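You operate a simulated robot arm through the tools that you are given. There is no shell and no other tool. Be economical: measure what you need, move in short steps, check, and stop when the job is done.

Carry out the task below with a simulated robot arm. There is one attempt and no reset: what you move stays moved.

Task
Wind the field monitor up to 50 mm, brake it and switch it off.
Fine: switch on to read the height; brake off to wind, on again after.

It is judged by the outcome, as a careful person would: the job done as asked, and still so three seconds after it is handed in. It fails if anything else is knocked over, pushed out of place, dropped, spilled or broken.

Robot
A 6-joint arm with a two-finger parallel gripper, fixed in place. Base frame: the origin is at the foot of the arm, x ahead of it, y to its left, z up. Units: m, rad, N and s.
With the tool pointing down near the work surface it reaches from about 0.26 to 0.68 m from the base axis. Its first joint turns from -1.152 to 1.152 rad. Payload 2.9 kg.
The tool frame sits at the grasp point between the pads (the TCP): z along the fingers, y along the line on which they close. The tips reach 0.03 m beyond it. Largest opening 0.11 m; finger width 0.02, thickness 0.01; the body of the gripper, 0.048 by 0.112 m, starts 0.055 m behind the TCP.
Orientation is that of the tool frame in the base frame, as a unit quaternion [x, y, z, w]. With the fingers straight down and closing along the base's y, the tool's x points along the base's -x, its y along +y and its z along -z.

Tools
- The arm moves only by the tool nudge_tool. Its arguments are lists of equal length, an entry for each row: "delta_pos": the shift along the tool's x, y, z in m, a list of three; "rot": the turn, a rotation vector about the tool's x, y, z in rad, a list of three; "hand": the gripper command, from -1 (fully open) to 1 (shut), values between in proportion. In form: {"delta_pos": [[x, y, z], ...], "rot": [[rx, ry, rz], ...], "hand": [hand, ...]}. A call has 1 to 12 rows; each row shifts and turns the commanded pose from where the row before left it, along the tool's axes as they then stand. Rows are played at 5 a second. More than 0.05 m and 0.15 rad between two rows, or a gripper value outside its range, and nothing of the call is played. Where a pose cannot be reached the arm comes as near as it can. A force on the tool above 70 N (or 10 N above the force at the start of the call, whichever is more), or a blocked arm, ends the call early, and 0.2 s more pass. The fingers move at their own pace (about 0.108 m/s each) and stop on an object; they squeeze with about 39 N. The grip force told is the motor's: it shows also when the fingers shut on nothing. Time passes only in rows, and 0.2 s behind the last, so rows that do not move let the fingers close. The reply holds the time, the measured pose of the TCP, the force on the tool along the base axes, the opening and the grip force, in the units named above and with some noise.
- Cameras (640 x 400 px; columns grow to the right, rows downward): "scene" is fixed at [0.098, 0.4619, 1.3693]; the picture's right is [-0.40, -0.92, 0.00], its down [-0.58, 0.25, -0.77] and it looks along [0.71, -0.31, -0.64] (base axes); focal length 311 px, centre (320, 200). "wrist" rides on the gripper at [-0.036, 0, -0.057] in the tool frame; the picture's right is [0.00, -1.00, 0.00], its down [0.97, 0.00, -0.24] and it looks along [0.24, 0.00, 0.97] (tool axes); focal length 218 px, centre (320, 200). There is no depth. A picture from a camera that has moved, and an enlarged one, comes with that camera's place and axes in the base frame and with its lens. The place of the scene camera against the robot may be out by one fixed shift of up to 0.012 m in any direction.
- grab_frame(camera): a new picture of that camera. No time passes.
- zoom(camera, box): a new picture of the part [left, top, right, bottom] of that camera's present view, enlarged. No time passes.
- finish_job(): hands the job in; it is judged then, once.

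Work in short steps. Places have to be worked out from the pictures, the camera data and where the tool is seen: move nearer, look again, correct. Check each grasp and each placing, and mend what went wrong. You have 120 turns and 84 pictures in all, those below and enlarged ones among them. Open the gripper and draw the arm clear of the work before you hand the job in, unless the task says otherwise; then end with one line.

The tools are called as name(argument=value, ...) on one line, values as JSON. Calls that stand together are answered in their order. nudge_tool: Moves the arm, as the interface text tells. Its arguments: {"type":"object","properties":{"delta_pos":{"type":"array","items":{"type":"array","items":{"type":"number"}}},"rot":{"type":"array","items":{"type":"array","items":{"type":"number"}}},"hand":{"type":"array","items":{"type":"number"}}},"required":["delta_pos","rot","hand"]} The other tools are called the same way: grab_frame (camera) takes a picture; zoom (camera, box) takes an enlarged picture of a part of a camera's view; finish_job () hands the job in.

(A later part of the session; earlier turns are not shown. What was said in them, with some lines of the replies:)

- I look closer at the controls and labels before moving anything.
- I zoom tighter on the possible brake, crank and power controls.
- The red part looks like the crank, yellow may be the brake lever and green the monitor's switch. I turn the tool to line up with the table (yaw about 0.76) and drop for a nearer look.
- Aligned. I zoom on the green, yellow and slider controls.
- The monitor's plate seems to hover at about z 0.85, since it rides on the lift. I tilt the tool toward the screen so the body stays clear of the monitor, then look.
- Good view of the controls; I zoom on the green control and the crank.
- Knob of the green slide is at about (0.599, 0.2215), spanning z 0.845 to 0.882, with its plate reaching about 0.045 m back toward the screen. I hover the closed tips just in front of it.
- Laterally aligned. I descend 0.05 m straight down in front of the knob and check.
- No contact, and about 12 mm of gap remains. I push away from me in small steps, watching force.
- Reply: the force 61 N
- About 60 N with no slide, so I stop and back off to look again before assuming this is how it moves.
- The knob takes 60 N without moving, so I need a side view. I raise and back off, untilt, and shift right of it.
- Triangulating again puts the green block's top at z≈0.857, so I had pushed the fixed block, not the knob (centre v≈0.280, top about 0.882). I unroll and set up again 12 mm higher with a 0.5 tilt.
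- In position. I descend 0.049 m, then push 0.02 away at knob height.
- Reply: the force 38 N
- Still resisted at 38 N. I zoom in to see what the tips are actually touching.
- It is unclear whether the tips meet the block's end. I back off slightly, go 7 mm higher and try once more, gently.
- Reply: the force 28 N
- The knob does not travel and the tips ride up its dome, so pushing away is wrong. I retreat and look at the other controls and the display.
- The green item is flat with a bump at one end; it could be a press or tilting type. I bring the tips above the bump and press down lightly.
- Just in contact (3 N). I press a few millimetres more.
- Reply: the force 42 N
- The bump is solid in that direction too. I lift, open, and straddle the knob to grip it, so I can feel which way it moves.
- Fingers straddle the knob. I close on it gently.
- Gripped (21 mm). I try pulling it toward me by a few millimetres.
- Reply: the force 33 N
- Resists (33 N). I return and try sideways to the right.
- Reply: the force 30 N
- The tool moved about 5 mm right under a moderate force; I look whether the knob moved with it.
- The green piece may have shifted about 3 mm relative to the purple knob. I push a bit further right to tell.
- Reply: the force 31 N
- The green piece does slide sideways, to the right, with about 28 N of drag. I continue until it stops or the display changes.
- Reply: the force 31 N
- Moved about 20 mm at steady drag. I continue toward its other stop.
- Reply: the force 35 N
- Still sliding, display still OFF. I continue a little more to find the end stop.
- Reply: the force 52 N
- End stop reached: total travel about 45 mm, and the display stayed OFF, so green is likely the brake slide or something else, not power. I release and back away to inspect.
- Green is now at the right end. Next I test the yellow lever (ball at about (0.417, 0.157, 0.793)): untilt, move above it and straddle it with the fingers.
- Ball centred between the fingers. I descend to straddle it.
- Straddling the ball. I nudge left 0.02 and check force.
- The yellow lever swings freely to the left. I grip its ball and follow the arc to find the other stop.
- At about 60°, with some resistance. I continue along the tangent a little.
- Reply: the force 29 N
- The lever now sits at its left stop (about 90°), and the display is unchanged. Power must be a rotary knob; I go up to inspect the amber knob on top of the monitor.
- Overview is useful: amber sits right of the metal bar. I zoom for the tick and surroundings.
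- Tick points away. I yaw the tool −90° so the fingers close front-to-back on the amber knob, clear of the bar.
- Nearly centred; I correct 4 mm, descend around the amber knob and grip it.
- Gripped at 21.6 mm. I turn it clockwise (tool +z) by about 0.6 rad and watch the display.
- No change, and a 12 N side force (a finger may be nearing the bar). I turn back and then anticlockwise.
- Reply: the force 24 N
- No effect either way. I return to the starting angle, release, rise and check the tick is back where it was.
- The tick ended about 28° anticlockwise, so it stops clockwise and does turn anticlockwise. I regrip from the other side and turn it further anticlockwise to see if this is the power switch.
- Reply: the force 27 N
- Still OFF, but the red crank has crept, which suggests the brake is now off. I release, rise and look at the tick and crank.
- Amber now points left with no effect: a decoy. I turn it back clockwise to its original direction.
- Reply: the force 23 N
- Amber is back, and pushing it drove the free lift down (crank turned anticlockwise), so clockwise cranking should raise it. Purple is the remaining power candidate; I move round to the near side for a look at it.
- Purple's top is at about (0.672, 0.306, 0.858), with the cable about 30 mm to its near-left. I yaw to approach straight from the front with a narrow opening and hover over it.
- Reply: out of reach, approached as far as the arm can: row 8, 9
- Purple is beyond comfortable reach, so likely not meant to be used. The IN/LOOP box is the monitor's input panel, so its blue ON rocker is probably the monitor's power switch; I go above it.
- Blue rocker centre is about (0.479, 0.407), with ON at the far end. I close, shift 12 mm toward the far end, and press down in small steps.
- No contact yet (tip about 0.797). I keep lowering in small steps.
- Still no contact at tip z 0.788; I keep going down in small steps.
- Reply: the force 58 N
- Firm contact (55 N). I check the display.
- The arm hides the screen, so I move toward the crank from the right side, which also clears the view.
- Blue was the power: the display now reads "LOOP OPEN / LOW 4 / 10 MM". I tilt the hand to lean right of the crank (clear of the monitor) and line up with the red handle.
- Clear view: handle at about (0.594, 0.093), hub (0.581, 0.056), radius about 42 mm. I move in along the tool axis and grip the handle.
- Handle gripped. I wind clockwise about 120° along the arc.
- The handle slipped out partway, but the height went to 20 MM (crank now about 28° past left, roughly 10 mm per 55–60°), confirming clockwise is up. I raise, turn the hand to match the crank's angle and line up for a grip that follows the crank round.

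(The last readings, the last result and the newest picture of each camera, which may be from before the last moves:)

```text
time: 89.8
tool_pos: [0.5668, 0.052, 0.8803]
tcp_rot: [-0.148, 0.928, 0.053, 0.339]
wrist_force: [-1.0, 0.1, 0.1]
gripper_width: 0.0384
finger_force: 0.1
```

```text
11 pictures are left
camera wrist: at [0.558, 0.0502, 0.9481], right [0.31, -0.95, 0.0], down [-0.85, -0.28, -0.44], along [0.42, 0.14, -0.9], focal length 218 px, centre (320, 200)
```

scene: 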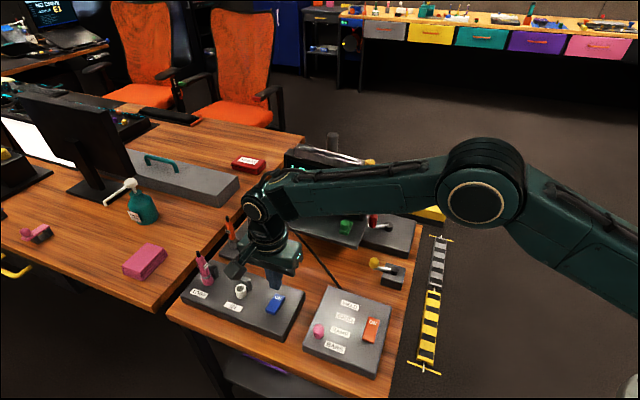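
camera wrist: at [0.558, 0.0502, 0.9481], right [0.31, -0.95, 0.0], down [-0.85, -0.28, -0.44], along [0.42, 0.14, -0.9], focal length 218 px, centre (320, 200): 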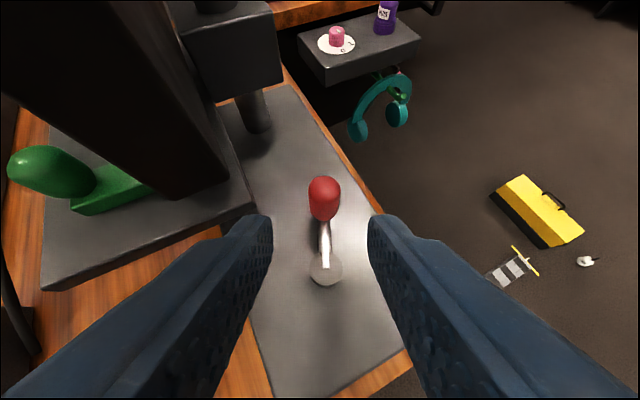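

The crank lines up with the hand. I advance 0.06 m, grip, and turn the hand about the hub by about 45°.

nudge_tool(delta_pos=[[0, 0, 0.03], [0, 0, 0.03], [0, 0, 0], [0, 0, 0], [0, 0, 0], [0, -0.0032, 0], [0, -0.0032, 0], [0, -0.0032, 0], [0, -0.0032, 0], [0, -0.0032, 0], [0, -0.0032, 0], [0, 0, 0]], rot=[[0, 0, 0], [0, 0, 0], [0, 0, 0], [0, 0, 0], [0, 0, 0], [0.0882, 0, 0.1048], [0.0882, 0, 0.1048], [0.0882, 0, 0.1048], [0.0882, 0, 0.1048], [0.0882, 0, 0.1048], [0.0882, 0, 0.1048], [0, 0, 0]], hand=[0.3, 0.3, 1, 1, 1, 1, 1, 1, 1, 1, 1, 1])

grab_frame(camera="wrist")

```text
time: 92.4
tool_pos: [0.6037, 0.0458, 0.8345]
tcp_rot: [0.234, 0.909, -0.084, 0.333]
wrist_force: [21.6, 3.5, -9.7]
gripper_width: 0.0212
finger_force: 45.2
```

```text
10 pictures are left
camera wrist: at [0.5958, 0.0508, 0.9024], right [-0.48, -0.88, 0.0], down [-0.79, 0.43, -0.44], along [0.39, -0.21, -0.9], focal length 218 px, centre (320, 200)
```

wrist: 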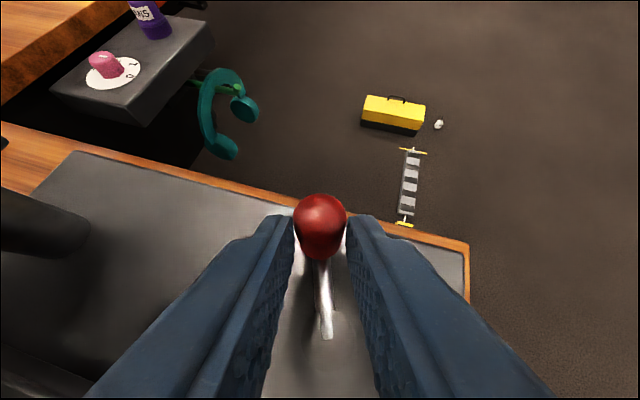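

The grip follows well (crank about 75°). I bring the hand upright about the tip to stay clear of the monitor, then continue turning.

nudge_tool(delta_pos=[[-0.0042, 0, 0], [-0.0042, 0, 0], [-0.0042, 0, 0], [-0.0042, 0, 0], [-0.0062, 0, 0], [0, 0, 0]], rot=[[0, 0.14, 0], [0, 0.14, 0], [0, 0.14, 0], [0, 0.14, 0], [0, 0.14, 0], [0, 0, 0]], hand=[1, 1, 1, 1, 1, 1])

```text
time: 93.8
tool_pos: [0.6207, 0.0364, 0.8417]
tcp_rot: [0.247, 0.969, 0.0, -0.002]
wrist_force: [-3.1, 7.7, 3.9]
gripper_width: 0.021
finger_force: 44.6
```

Upright and still gripped with little force. I turn about 48° more.

nudge_tool(delta_pos=[[0, -0.006, 0], [0, -0.006, 0], [0, -0.006, 0], [0, -0.006, 0], [0, -0.006, 0], [0, -0.006, 0], [0, 0, 0]], rot=[[0, 0, 0.14], [0, 0, 0.14], [0, 0, 0.14], [0, 0, 0.14], [0, 0, 0.14], [0, 0, 0.14], [0, 0, 0]], hand=[1, 1, 1, 1, 1, 1, 1])

zoom(camera="scene", box=[260, 120, 440, 260])

```text
time: 95.4
tool_pos: [0.5938, 0.0123, 0.8426]
tcp_rot: [0.622, 0.783, 0.001, 0.0]
wrist_force: [-3.0, 12.0, -5.9]
gripper_width: 0.0212
finger_force: 45.2
```

```text
2.86 times, centred on (350, 190) of scene
camera zoom: at [0.098, 0.4622, 1.3692], right [-0.4, -0.92, 0.0], down [-0.58, 0.25, -0.77], along [0.71, -0.31, -0.64], focal length 889 px, centre (234, 229)
```

zoom: 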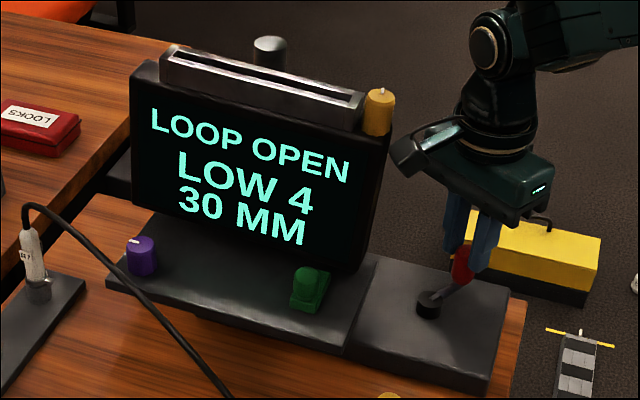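

Display reads 30 MM; it seems to step in tens, so I also track the crank angle (now about 123°). I continue turning about 48° more.

nudge_tool(delta_pos=[[0, -0.006, 0], [0, -0.006, 0], [0, -0.006, 0], [0, -0.006, 0], [0, -0.006, 0], [0, -0.006, 0], [0, 0, 0]], rot=[[0, 0, 0.14], [0, 0, 0.14], [0, 0, 0.14], [0, 0, 0.14], [0, 0, 0.14], [0, 0, 0.14], [0, 0, 0]], hand=[1, 1, 1, 1, 1, 1, 1])

```text
time: 97.0
tool_pos: [0.5605, 0.0166, 0.8426]
tcp_rot: [0.888, 0.461, 0.001, -0.001]
wrist_force: [17.0, 15.1, -23.8]
gripper_width: 0.0209
finger_force: 44.4
```

Still gripped with no reach limit. I relieve the radial load slightly and continue another 40°.

nudge_tool(delta_pos=[[0.003, -0.006, 0.001], [0, -0.006, 0.001], [0, -0.006, 0], [0, -0.006, 0], [0, -0.006, 0], [0, 0, 0]], rot=[[0, 0, 0.14], [0, 0, 0.14], [0, 0, 0.14], [0, 0, 0.14], [0, 0, 0.14], [0, 0, 0]], hand=[1, 1, 1, 1, 1, 1])

```text
time: 98.4
tool_pos: [0.5428, 0.0417, 0.8413]
tcp_rot: [0.992, 0.128, -0.001, 0.0]
wrist_force: [-7.6, -14.1, 20.7]
gripper_width: 0.0208
finger_force: 44.8
```

Crank about 208°. I continue another 32°, staying clear of the monitor, and read the display.

nudge_tool(delta_pos=[[-0.002, -0.006, -0.001], [0, -0.006, 0], [0, -0.006, 0], [0, -0.006, 0], [0, 0, 0]], rot=[[0, 0, 0.14], [0, 0, 0.14], [0, 0, 0.14], [0, 0, 0.14], [0, 0, 0]], hand=[1, 1, 1, 1, 1])

zoom(camera="scene", box=[260, 120, 440, 260])

```text
time: 99.6
tool_pos: [0.5437, 0.0367, 0.8414]
tcp_rot: [0.995, 0.1, 0.002, 0.0]
wrist_force: [12.6, 5.8, 3.1]
gripper_width: 0.0207
finger_force: 45.3
out of reach, approached as far as the arm can: row 1, 2, 3, 4
```

```text
2.86 times, centred on (350, 190) of scene
camera zoom: at [0.0982, 0.4621, 1.3693], right [-0.4, -0.92, 0.0], down [-0.58, 0.25, -0.77], along [0.71, -0.31, -0.64], focal length 889 px, centre (234, 229)
```

zoom: 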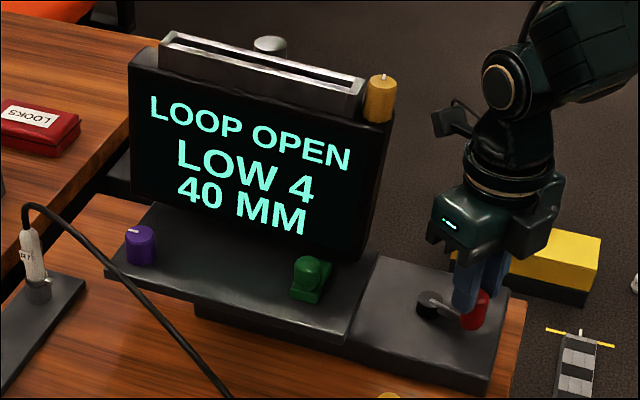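

Now 40 MM at about 200°, and the wrist's turn limit is reached. From the pictures it is about 6° per mm, so 50 is near; I move the handle along the tangent without turning the hand, in one small step.

nudge_tool(delta_pos=[[0, -0.006, 0], [0, 0, 0]], rot=[[0, 0, 0], [0, 0, 0]], hand=[1, 1])

```text
time: 100.2
tool_pos: [0.5414, 0.0409, 0.8415]
tcp_rot: [0.995, 0.101, 0.0, 0.004]
wrist_force: [10.6, -8.7, 3.9]
gripper_width: 0.0209
finger_force: 44.8
```

Works. Two more small steps along the arc (about 16°), then read.

nudge_tool(delta_pos=[[0.0003, -0.006, 0], [0.0009, -0.0059, 0], [0, 0, 0]], rot=[[0, 0, 0], [0, 0, 0], [0, 0, 0]], hand=[1, 1, 1])

zoom(camera="scene", box=[260, 120, 440, 260])

```text
time: 101.0
tool_pos: [0.5419, 0.0401, 0.842]
tcp_rot: [0.995, 0.103, 0.0, 0.003]
wrist_force: [8.1, -10.1, 7.6]
gripper_width: 0.0209
finger_force: 45.3
out of reach, approached as far as the arm can: row 1, 2
```

```text
2.86 times, centred on (350, 190) of scene
camera zoom: at [0.098, 0.4617, 1.3694], right [-0.4, -0.92, 0.0], down [-0.58, 0.25, -0.77], along [0.71, -0.31, -0.64], focal length 889 px, centre (234, 229)
```

zoom: 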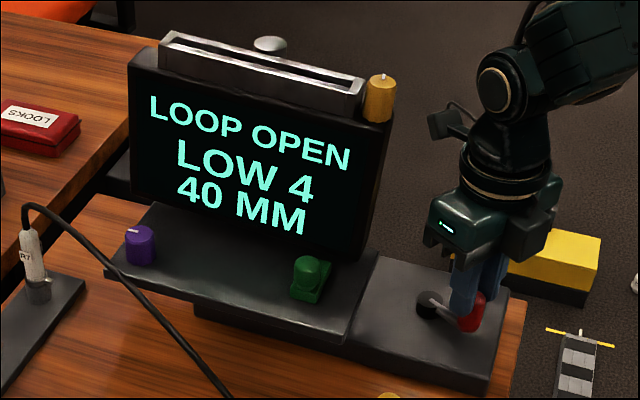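

Joint limit on that yaw. I release, rise, flip the hand by 180° and regrip the handle at the same spot.

nudge_tool(delta_pos=[[0, 0, 0], [0, 0, 0], [0, 0, -0.03], [0, 0, -0.03], [0, 0, 0], [0, 0, 0], [0, 0, 0], [0, 0, 0], [0, 0, 0], [0, 0, 0], [0, 0, 0], [0, 0, 0]], rot=[[0, 0, 0], [0, 0, 0], [0, 0, 0], [0, 0, 0], [0, 0, -0.1428], [0, 0, -0.1428], [0, 0, -0.1428], [0, 0, -0.1428], [0, 0, -0.1428], [0, 0, -0.1428], [0, 0, -0.1428], [0, 0, -0.1428]], hand=[0.2, 0.2, 0.2, 0.2, 0.2, 0.2, 0.2, 0.2, 0.2, 0.2, 0.2, 0.2])

nudge_tool(delta_pos=[[0, 0, 0], [0, 0, 0], [0, 0, 0], [0, 0, 0], [0, 0, 0], [0, 0, 0], [0, 0, 0], [0, 0, 0], [0, 0, 0], [0, 0, 0], [0, 0, 0], [0, 0, 0]], rot=[[0, 0, -0.1428], [0, 0, -0.1428], [0, 0, -0.1428], [0, 0, -0.1428], [0, 0, -0.1428], [0, 0, -0.1428], [0, 0, -0.1428], [0, 0, -0.1428], [0, 0, -0.1428], [0, 0, -0.1428], [0, 0, -0.1428], [0, 0, -0.1428]], hand=[0.2, 0.2, 0.2, 0.2, 0.2, 0.2, 0.2, 0.2, 0.2, 0.2, 0.2, 0.2])

nudge_tool(delta_pos=[[0, 0, 0], [0, 0, 0], [0, 0, 0]], rot=[[0, 0, -0.1428], [0, 0, -0.1428], [0, 0, 0]], hand=[0.2, 0.2, 0.2])

grab_frame(camera="wrist")

```text
time: 103.6
tool_pos: [0.5391, 0.0353, 0.9015]
tcp_rot: [0.788, 0.615, -0.004, 0.0]
wrist_force: [-2.0, -39.3, -3.2]
gripper_width: 0.0438
finger_force: 0.0
```

```text
time: 106.2
tool_pos: [0.5397, 0.0414, 0.9027]
tcp_rot: [0.043, 0.999, -0.001, 0.001]
wrist_force: [-0.1, -0.3, 0.3]
gripper_width: 0.0442
finger_force: 0.0
```

```text
time: 107.0
tool_pos: [0.5406, 0.0416, 0.9016]
tcp_rot: [-0.1, 0.995, 0.0, 0.001]
wrist_force: [-0.2, 0.4, -0.6]
gripper_width: 0.0441
finger_force: 0.1
```

```text
6 pictures are left
camera wrist: at [0.5759, 0.0503, 0.9597], right [0.2, -0.98, 0.0], down [-0.95, -0.19, 0.24], along [-0.23, -0.05, -0.97], focal length 218 px, centre (320, 200)
```

wrist: 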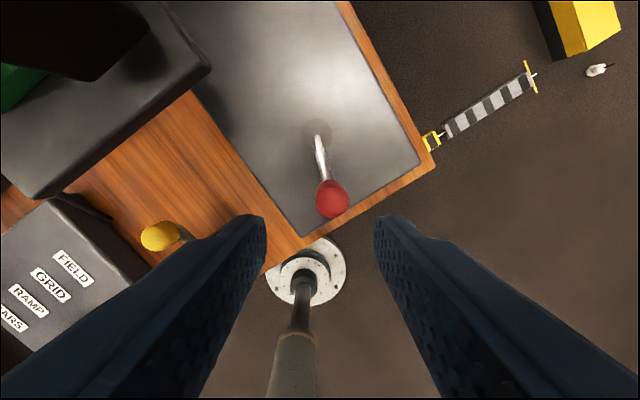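

Handle is between the fingers (crank about 202°). I descend, grip, and follow the arc another 24°.

nudge_tool(delta_pos=[[-0.005, -0.003, 0.03], [0, 0, 0.03], [0, 0, 0], [0, 0, 0], [0, 0, 0], [0, -0.006, 0], [0, -0.006, 0], [0, -0.006, 0], [0, 0, 0]], rot=[[0, 0, 0], [0, 0, 0], [0, 0, 0], [0, 0, 0], [0, 0, 0], [0, 0, 0.14], [0, 0, 0.14], [0, 0, 0.14], [0, 0, 0]], hand=[0.2, 0.2, 1, 1, 1, 1, 1, 1, 1])

```text
time: 109.0
tool_pos: [0.549, 0.0241, 0.8424]
tcp_rot: [0.109, 0.994, 0.001, 0.002]
wrist_force: [14.0, 19.6, -11.4]
gripper_width: 0.0209
finger_force: 45.2
```

After the flip the clockwise sense along tool y reversed, so I moved back about 18° (crank about 184°). I now follow the arc in the right direction to about 228°.

nudge_tool(delta_pos=[[0.0047, 0.008, 0], [0.0051, 0.0065, 0], [0.0037, 0.0074, 0], [0.0023, 0.008, 0], [0, 0, 0]], rot=[[0, 0, 0], [0, 0, 0], [0, 0, 0], [0, 0, 0], [0, 0, 0]], hand=[1, 1, 1, 1, 1])

```text
time: 110.2
tool_pos: [0.5361, 0.0534, 0.8406]
tcp_rot: [0.112, 0.994, -0.001, -0.003]
wrist_force: [-16.4, -15.4, 8.0]
gripper_width: 0.0208
finger_force: 45.3
```

zoom(camera="scene", box=[260, 120, 440, 260])

```text
2.86 times, centred on (350, 190) of scene
camera zoom: at [0.0975, 0.4616, 1.3695], right [-0.4, -0.92, 0.0], down [-0.58, 0.25, -0.77], along [0.71, -0.31, -0.64], focal length 889 px, centre (234, 229)
```

zoom: 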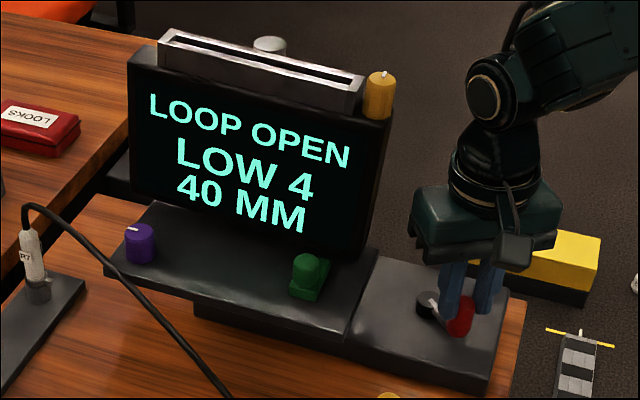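

Still 40 but higher; image scaling gives about 7° per mm, so 50 should be mid-band near 265°. I turn the hand slightly to clear the monitor and follow the arc there.

nudge_tool(delta_pos=[[0, 0, 0], [0, 0, 0], [0, 0, 0], [-0.0022, 0.008, 0], [-0.0036, 0.0074, 0], [-0.005, 0.0065, 0], [-0.0068, 0.0059, 0], [0, 0, 0]], rot=[[0, 0, -0.143], [0, 0, -0.143], [0, 0, -0.143], [0, 0, 0], [0, 0, 0], [0, 0, 0], [0, 0, 0], [0, 0, 0]], hand=[1, 1, 1, 1, 1, 1, 1, 1])

```text
time: 112.0
tool_pos: [0.5504, 0.0841, 0.8423]
tcp_rot: [-0.102, 0.995, -0.002, 0.0]
wrist_force: [0.5, -19.2, 1.7]
gripper_width: 0.0209
finger_force: 44.9
```

Still gripped at about 266°. I read the display.

zoom(camera="scene", box=[260, 120, 440, 300])

```text
2.22 times, centred on (350, 210) of scene
camera zoom: at [0.098, 0.4615, 1.3695], right [-0.4, -0.92, 0.0], down [-0.58, 0.25, -0.77], along [0.71, -0.31, -0.64], focal length 692 px, centre (253, 178)
```

zoom: 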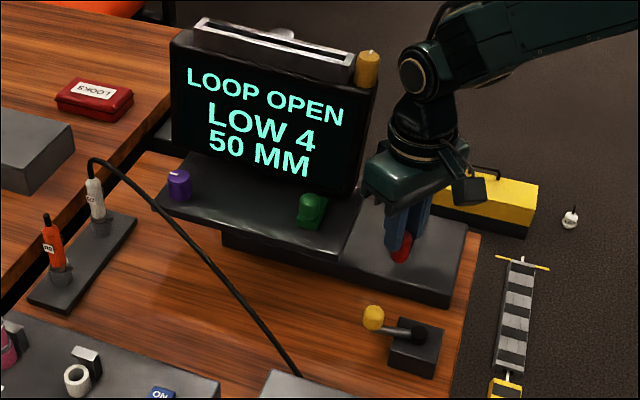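

50 MM reached. I release the crank, rise, lean the hand to stay clear of the plate, and move over the far side of the yellow lever to swing it back.

nudge_tool(delta_pos=[[0, 0, 0], [0, 0, 0], [0, 0, -0.035], [0, 0, -0.035], [0, 0, 0], [0, 0, 0], [0, 0, 0], [0.02, 0.0219, 0.0092], [0.02, 0.0218, 0.0092], [0, 0, 0]], rot=[[0, 0, 0], [0, 0, 0], [0, 0, 0], [0, 0, 0], [-0.133, 0, 0], [-0.133, 0, 0], [-0.133, 0, 0], [0, 0, 0], [0, 0, 0], [0, 0, 0]], hand=[0.2, 0.2, 0.2, 0.2, 1, 1, 1, 1, 1, 1])

```text
time: 114.2
tool_pos: [0.5003, 0.1235, 0.9115]
tcp_rot: [-0.102, 0.975, 0.196, -0.02]
wrist_force: [0.4, -0.4, -0.1]
gripper_width: 0.0
finger_force: 37.5
```

nudge_tool(delta_pos=[[0, -0.0129, 0.0305], [0, -0.0129, 0.0305], [0, -0.0129, 0.0305], [0, 0, 0]], rot=[[0, 0, 0], [0, 0, 0], [0, 0, 0], [0, 0, 0]], hand=[1, 1, 1, 1])

grab_frame(camera="wrist")

```text
time: 115.2
tool_pos: [0.5016, 0.1247, 0.8123]
tcp_rot: [-0.102, 0.975, 0.196, -0.02]
wrist_force: [0.2, -0.7, 0.5]
gripper_width: 0.0
finger_force: 38.0
```

```text
3 pictures are left
camera wrist: at [0.5409, 0.1111, 0.8657], right [0.19, -0.9, -0.39], down [-0.93, -0.29, 0.22], along [-0.31, 0.32, -0.9], focal length 218 px, centre (320, 200)
```

wrist: 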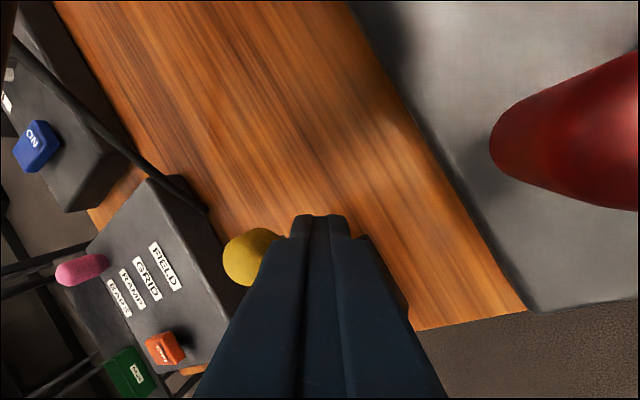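

The tip is behind the ball as planned. I sweep it along the arc to bring the lever back to its original near position.

nudge_tool(delta_pos=[[0.0012, 0.0072, 0.003], [0.0047, 0.0115, 0.0049], [0.0082, 0.0097, 0.0041], [0.0107, 0.0071, 0.003], [0.0127, 0.004, 0.0017], [0.0111, 0.0005, 0.0002], [0.0111, -0.0023, -0.001], [0, 0, 0]], rot=[[0, 0, 0], [0, 0, 0], [0, 0, 0], [0, 0, 0], [0, 0, 0], [0, 0, 0], [0, 0, 0], [0, 0, 0]], hand=[1, 1, 1, 1, 1, 1, 1, 1])

```text
time: 117.0
tool_pos: [0.439, 0.1523, 0.8134]
tcp_rot: [-0.102, 0.975, 0.197, -0.014]
wrist_force: [25.5, 13.7, -5.0]
gripper_width: 0.0001
finger_force: 37.7
```

The lever is back at its near stop. I retreat, rise, and set the hand up for the green slide again (it was at the left end originally).

nudge_tool(delta_pos=[[-0.0124, 0.0077, 0.0033], [0, 0.0195, -0.046], [0, 0.0195, -0.046], [0, 0.0195, -0.046], [0, 0, 0], [0, 0, 0], [0, 0, 0], [0, 0, 0], [0, 0, 0], [0, 0, 0], [0, 0, 0], [0, 0, 0]], rot=[[0, 0, 0], [0, 0, 0], [0, 0, 0], [0, 0, 0], [0.133, 0, 0], [0.133, 0, 0], [0.133, 0, 0], [0, 0, 0.138], [0, 0, 0.138], [0, 0, 0.138], [0, 0, 0.138], [0, 0, 0.138]], hand=[1, 1, 1, 1, 1, 1, 1, 1, 1, 1, 0.1, 0.1])

nudge_tool(delta_pos=[[0, 0, 0], [0, 0, 0], [0, 0, 0], [0, 0, 0], [0, 0, 0], [0, 0, 0], [0, 0, 0]], rot=[[0, 0, 0.138], [0, 0, 0.138], [0, -0.125, 0], [0, -0.125, 0], [0, -0.125, 0], [0, -0.125, 0], [0, 0, 0]], hand=[0.1, 0.1, 0.1, 0.1, 0.1, 0.1, 0.1])

```text
time: 119.6
tool_pos: [0.445, 0.1624, 0.9631]
tcp_rot: [0.24, 0.971, 0.0, 0.001]
wrist_force: [-0.1, -0.6, 0.8]
gripper_width: 0.0496
finger_force: 0.1
```

```text
time: 121.2
tool_pos: [0.4449, 0.1626, 0.9632]
tcp_rot: [0.359, 0.899, -0.093, 0.231]
wrist_force: [0.3, -0.5, -0.2]
gripper_width: 0.0496
finger_force: 0.1
```

nudge_tool(delta_pos=[[-0.017, 0.036, 0.0093], [-0.017, 0.036, 0.0093], [-0.017, 0.036, 0.0093], [0, 0, 0]], rot=[[0, 0, 0], [0, 0, 0], [0, 0, 0], [0, 0, 0]], hand=[0.1, 0.1, 0.1, 0.1])

grab_frame(camera="wrist")

```text
time: 122.2
tool_pos: [0.5605, 0.1998, 0.9619]
tcp_rot: [0.359, 0.9, -0.092, 0.229]
wrist_force: [-0.3, -0.4, 0.6]
gripper_width: 0.0495
finger_force: 0.0
```

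```text
2 pictures are left
camera wrist: at [0.5637, 0.1983, 1.0301], right [-0.69, -0.73, 0.0], down [-0.7, 0.67, -0.26], along [0.18, -0.18, -0.97], focal length 218 px, centre (320, 200)
```

wrist: 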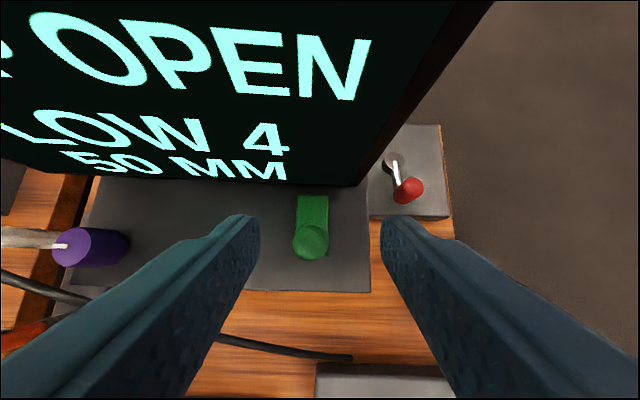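

Green is between the fingers. I descend and push it left with the right finger toward its original end stop.

nudge_tool(delta_pos=[[0.01, 0, 0.0185], [0.01, 0, 0.0185], [0, 0.01, 0], [0, 0.006, 0], [0, 0.006, 0], [0, 0.006, 0], [0, 0.006, 0], [0, 0.006, 0], [0, 0.006, 0], [0, 0.006, 0], [0, 0, 0]], rot=[[0, 0, 0], [0, 0, 0], [0, 0, 0], [0, 0, 0], [0, 0, 0], [0, 0, 0], [0, 0, 0], [0, 0, 0], [0, 0, 0], [0, 0, 0], [0, 0, 0]], hand=[0.1, 0.1, 0.1, 0.1, 0.1, 0.1, 0.1, 0.1, 0.1, 0.1, 0.1])

```text
time: 124.6
tool_pos: [0.5945, 0.2343, 0.9196]
tcp_rot: [0.363, 0.898, -0.098, 0.228]
wrist_force: [-19.7, -28.3, 3.1]
gripper_width: 0.0671
finger_force: 17.6
```

The finger is yielding, so I close on the knob and drag it with a firm grip instead.

nudge_tool(delta_pos=[[0, -0.012, 0], [0, 0, 0], [0, 0, 0], [0, 0, 0]], rot=[[0, 0, 0], [0, 0, 0], [0, 0, 0], [0, 0, 0]], hand=[0.1, 1, 1, 1])

```text
time: 125.6
tool_pos: [0.588, 0.229, 0.92]
tcp_rot: [0.36, 0.9, -0.093, 0.23]
wrist_force: [-18.0, -12.7, 7.2]
gripper_width: 0.0208
finger_force: 45.1
```

nudge_tool(delta_pos=[[0, 0.004, 0], [0, 0.004, 0], [0, 0.004, 0], [0, 0, 0]], rot=[[0, 0, 0], [0, 0, 0], [0, 0, 0], [0, 0, 0]], hand=[1, 1, 1, 1])

```text
time: 126.6
tool_pos: [0.5966, 0.2369, 0.9202]
tcp_rot: [0.361, 0.899, -0.094, 0.229]
wrist_force: [-23.2, -15.7, 14.8]
gripper_width: 0.0208
finger_force: 44.8
```

It slid past its original spot (l≈0.576), so green is a free slider and the yellow lever is the brake. I bring it back about 8 mm to where it was.

nudge_tool(delta_pos=[[0, -0.005, 0], [0, -0.005, 0], [0, -0.004, 0], [0, 0, 0]], rot=[[0, 0, 0], [0, 0, 0], [0, 0, 0], [0, 0, 0]], hand=[1, 1, 1, 1])

```text
time: 127.6
tool_pos: [0.5893, 0.2313, 0.9199]
tcp_rot: [0.355, 0.901, -0.09, 0.233]
wrist_force: [22.3, 19.0, -7.1]
gripper_width: 0.021
finger_force: 45.1
```

Back within about 1 mm. I release, rise, and travel over to the blue rocker.

nudge_tool(delta_pos=[[0, 0.004, 0], [0, 0, 0], [0, 0, 0], [-0.0144, 0, -0.0263], [0.012, 0, -0.0407], [-0.0144, 0, -0.0263], [0, 0, 0], [0, 0, 0], [0, 0, 0], [0, 0, 0], [0, 0, 0]], rot=[[0, 0, 0], [0, 0, 0], [0, 0, 0], [0, 0, 0], [0, 0, 0], [0, 0, 0], [0, 0.125, 0], [0, 0.125, 0], [0, 0.125, 0], [0, 0.125, 0], [0, 0, 0]], hand=[1, 0.1, 0.1, 0.1, 0.1, 0.1, 1, 1, 1, 1, 1])

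nudge_tool(delta_pos=[[0.0458, 0.0127, 0], [0.0458, 0.0127, 0], [0.0458, 0.0127, 0], [0.0458, 0.0127, 0], [0, 0, 0.045], [0, 0, 0.045], [0, 0, 0]], rot=[[0, 0, 0], [0, 0, 0], [0, 0, 0], [0, 0, 0], [0, 0, 0], [0, 0, 0], [0, 0, 0]], hand=[1, 1, 1, 1, 1, 1, 1])

```text
time: 130.0
tool_pos: [0.5681, 0.251, 1.0114]
tcp_rot: [0.37, 0.929, -0.001, 0.001]
wrist_force: [0.1, 0.2, -0.5]
gripper_width: 0.0
finger_force: 38.0
```

```text
time: 131.6
tool_pos: [0.4722, 0.4144, 0.92]
tcp_rot: [0.37, 0.929, -0.001, 0.0]
wrist_force: [-0.1, 1.1, 0.1]
gripper_width: 0.0
finger_force: 37.6
```

Above the near half of the blue rocker. I descend and press in small steps.

nudge_tool(delta_pos=[[0.003, 0, 0.045], [0, 0, 0.04], [0, 0, 0.004], [0, 0, 0.004], [0, 0, 0.004], [0, 0, 0.004], [0, 0, 0.003], [0, 0, 0]], rot=[[0, 0, 0], [0, 0, 0], [0, 0, 0], [0, 0, 0], [0, 0, 0], [0, 0, 0], [0, 0, 0], [0, 0, 0]], hand=[1, 1, 1, 1, 1, 1, 1, 1])

```text
time: 133.4
tool_pos: [0.4691, 0.4156, 0.8153]
tcp_rot: [0.371, 0.929, -0.001, 0.001]
wrist_force: [-0.1, 0.4, -0.4]
gripper_width: 0.0002
finger_force: 37.4
```

nudge_tool(delta_pos=[[0, 0, 0.003], [0, 0, 0.003], [0, 0, 0.003], [0, 0, 0]], rot=[[0, 0, 0], [0, 0, 0], [0, 0, 0], [0, 0, 0]], hand=[1, 1, 1, 1])

```text
time: 134.4
tool_pos: [0.4703, 0.4182, 0.8148]
tcp_rot: [0.37, 0.929, 0.003, 0.002]
wrist_force: [-17.6, -8.1, 56.6]
gripper_width: 0.0
finger_force: 37.8
```

Firm press (57 N). I rise and draw the arm clear to the right with the gripper open, so the screen can be seen.

nudge_tool(delta_pos=[[0, 0, -0.045], [0, 0, -0.045], [0, 0, -0.045], [0, 0, -0.045], [0, -0.05, 0], [0, -0.05, 0], [0, -0.05, 0], [0, -0.05, 0], [0, -0.05, 0], [-0.03, -0.03, 0], [0, 0, 0]], rot=[[0, 0, 0], [0, 0, 0], [0, 0, 0], [0, 0, 0], [0, 0, 0], [0, 0, 0], [0, 0, 0], [0, 0, 0], [0, 0, 0], [0, 0, 0], [0, 0, 0]], hand=[1, 1, 1, 1, -1, -1, -1, -1, -1, -1, -1])

zoom(camera="scene", box=[170, 100, 450, 330])

```text
time: 136.8
tool_pos: [0.298, 0.1922, 0.9873]
tcp_rot: [0.371, 0.929, 0.0, 0.001]
wrist_force: [-0.8, -0.2, 0.9]
gripper_width: 0.1099
finger_force: 0.1
```

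```text
1.74 times, centred on (310, 215) of scene
camera zoom: at [0.098, 0.4619, 1.3693], right [-0.4, -0.92, 0.0], down [-0.58, 0.25, -0.77], along [0.71, -0.31, -0.64], focal length 541 px, centre (337, 174)
```

zoom: 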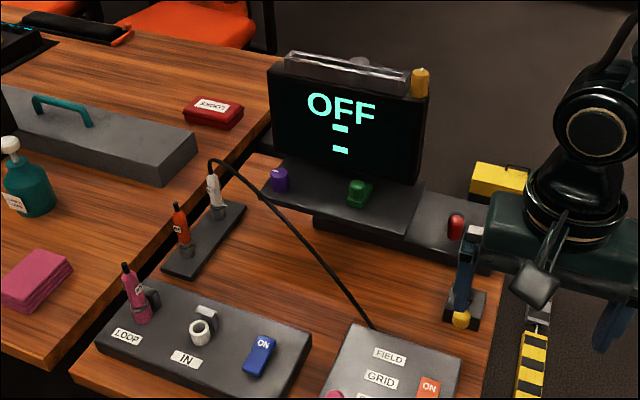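

The screen reads OFF, the brake lever is back on, the crank and plate are where they were at 50 MM, and the gripper is open and clear, so I hand in.

finish_job()

```text
The job is handed in.
```

The field monitor read 50 MM on its last reading, the yellow brake lever is back in its original position, and the screen is switched off at the blue rocker. The display only moves in 10 mm steps, so the true height may be a few millimetres off. I judged the yellow lever to be the brake without a separate test. While looking for the right controls I also moved the green slider and the amber knob, and put both back to within about 2 mm and 5°.
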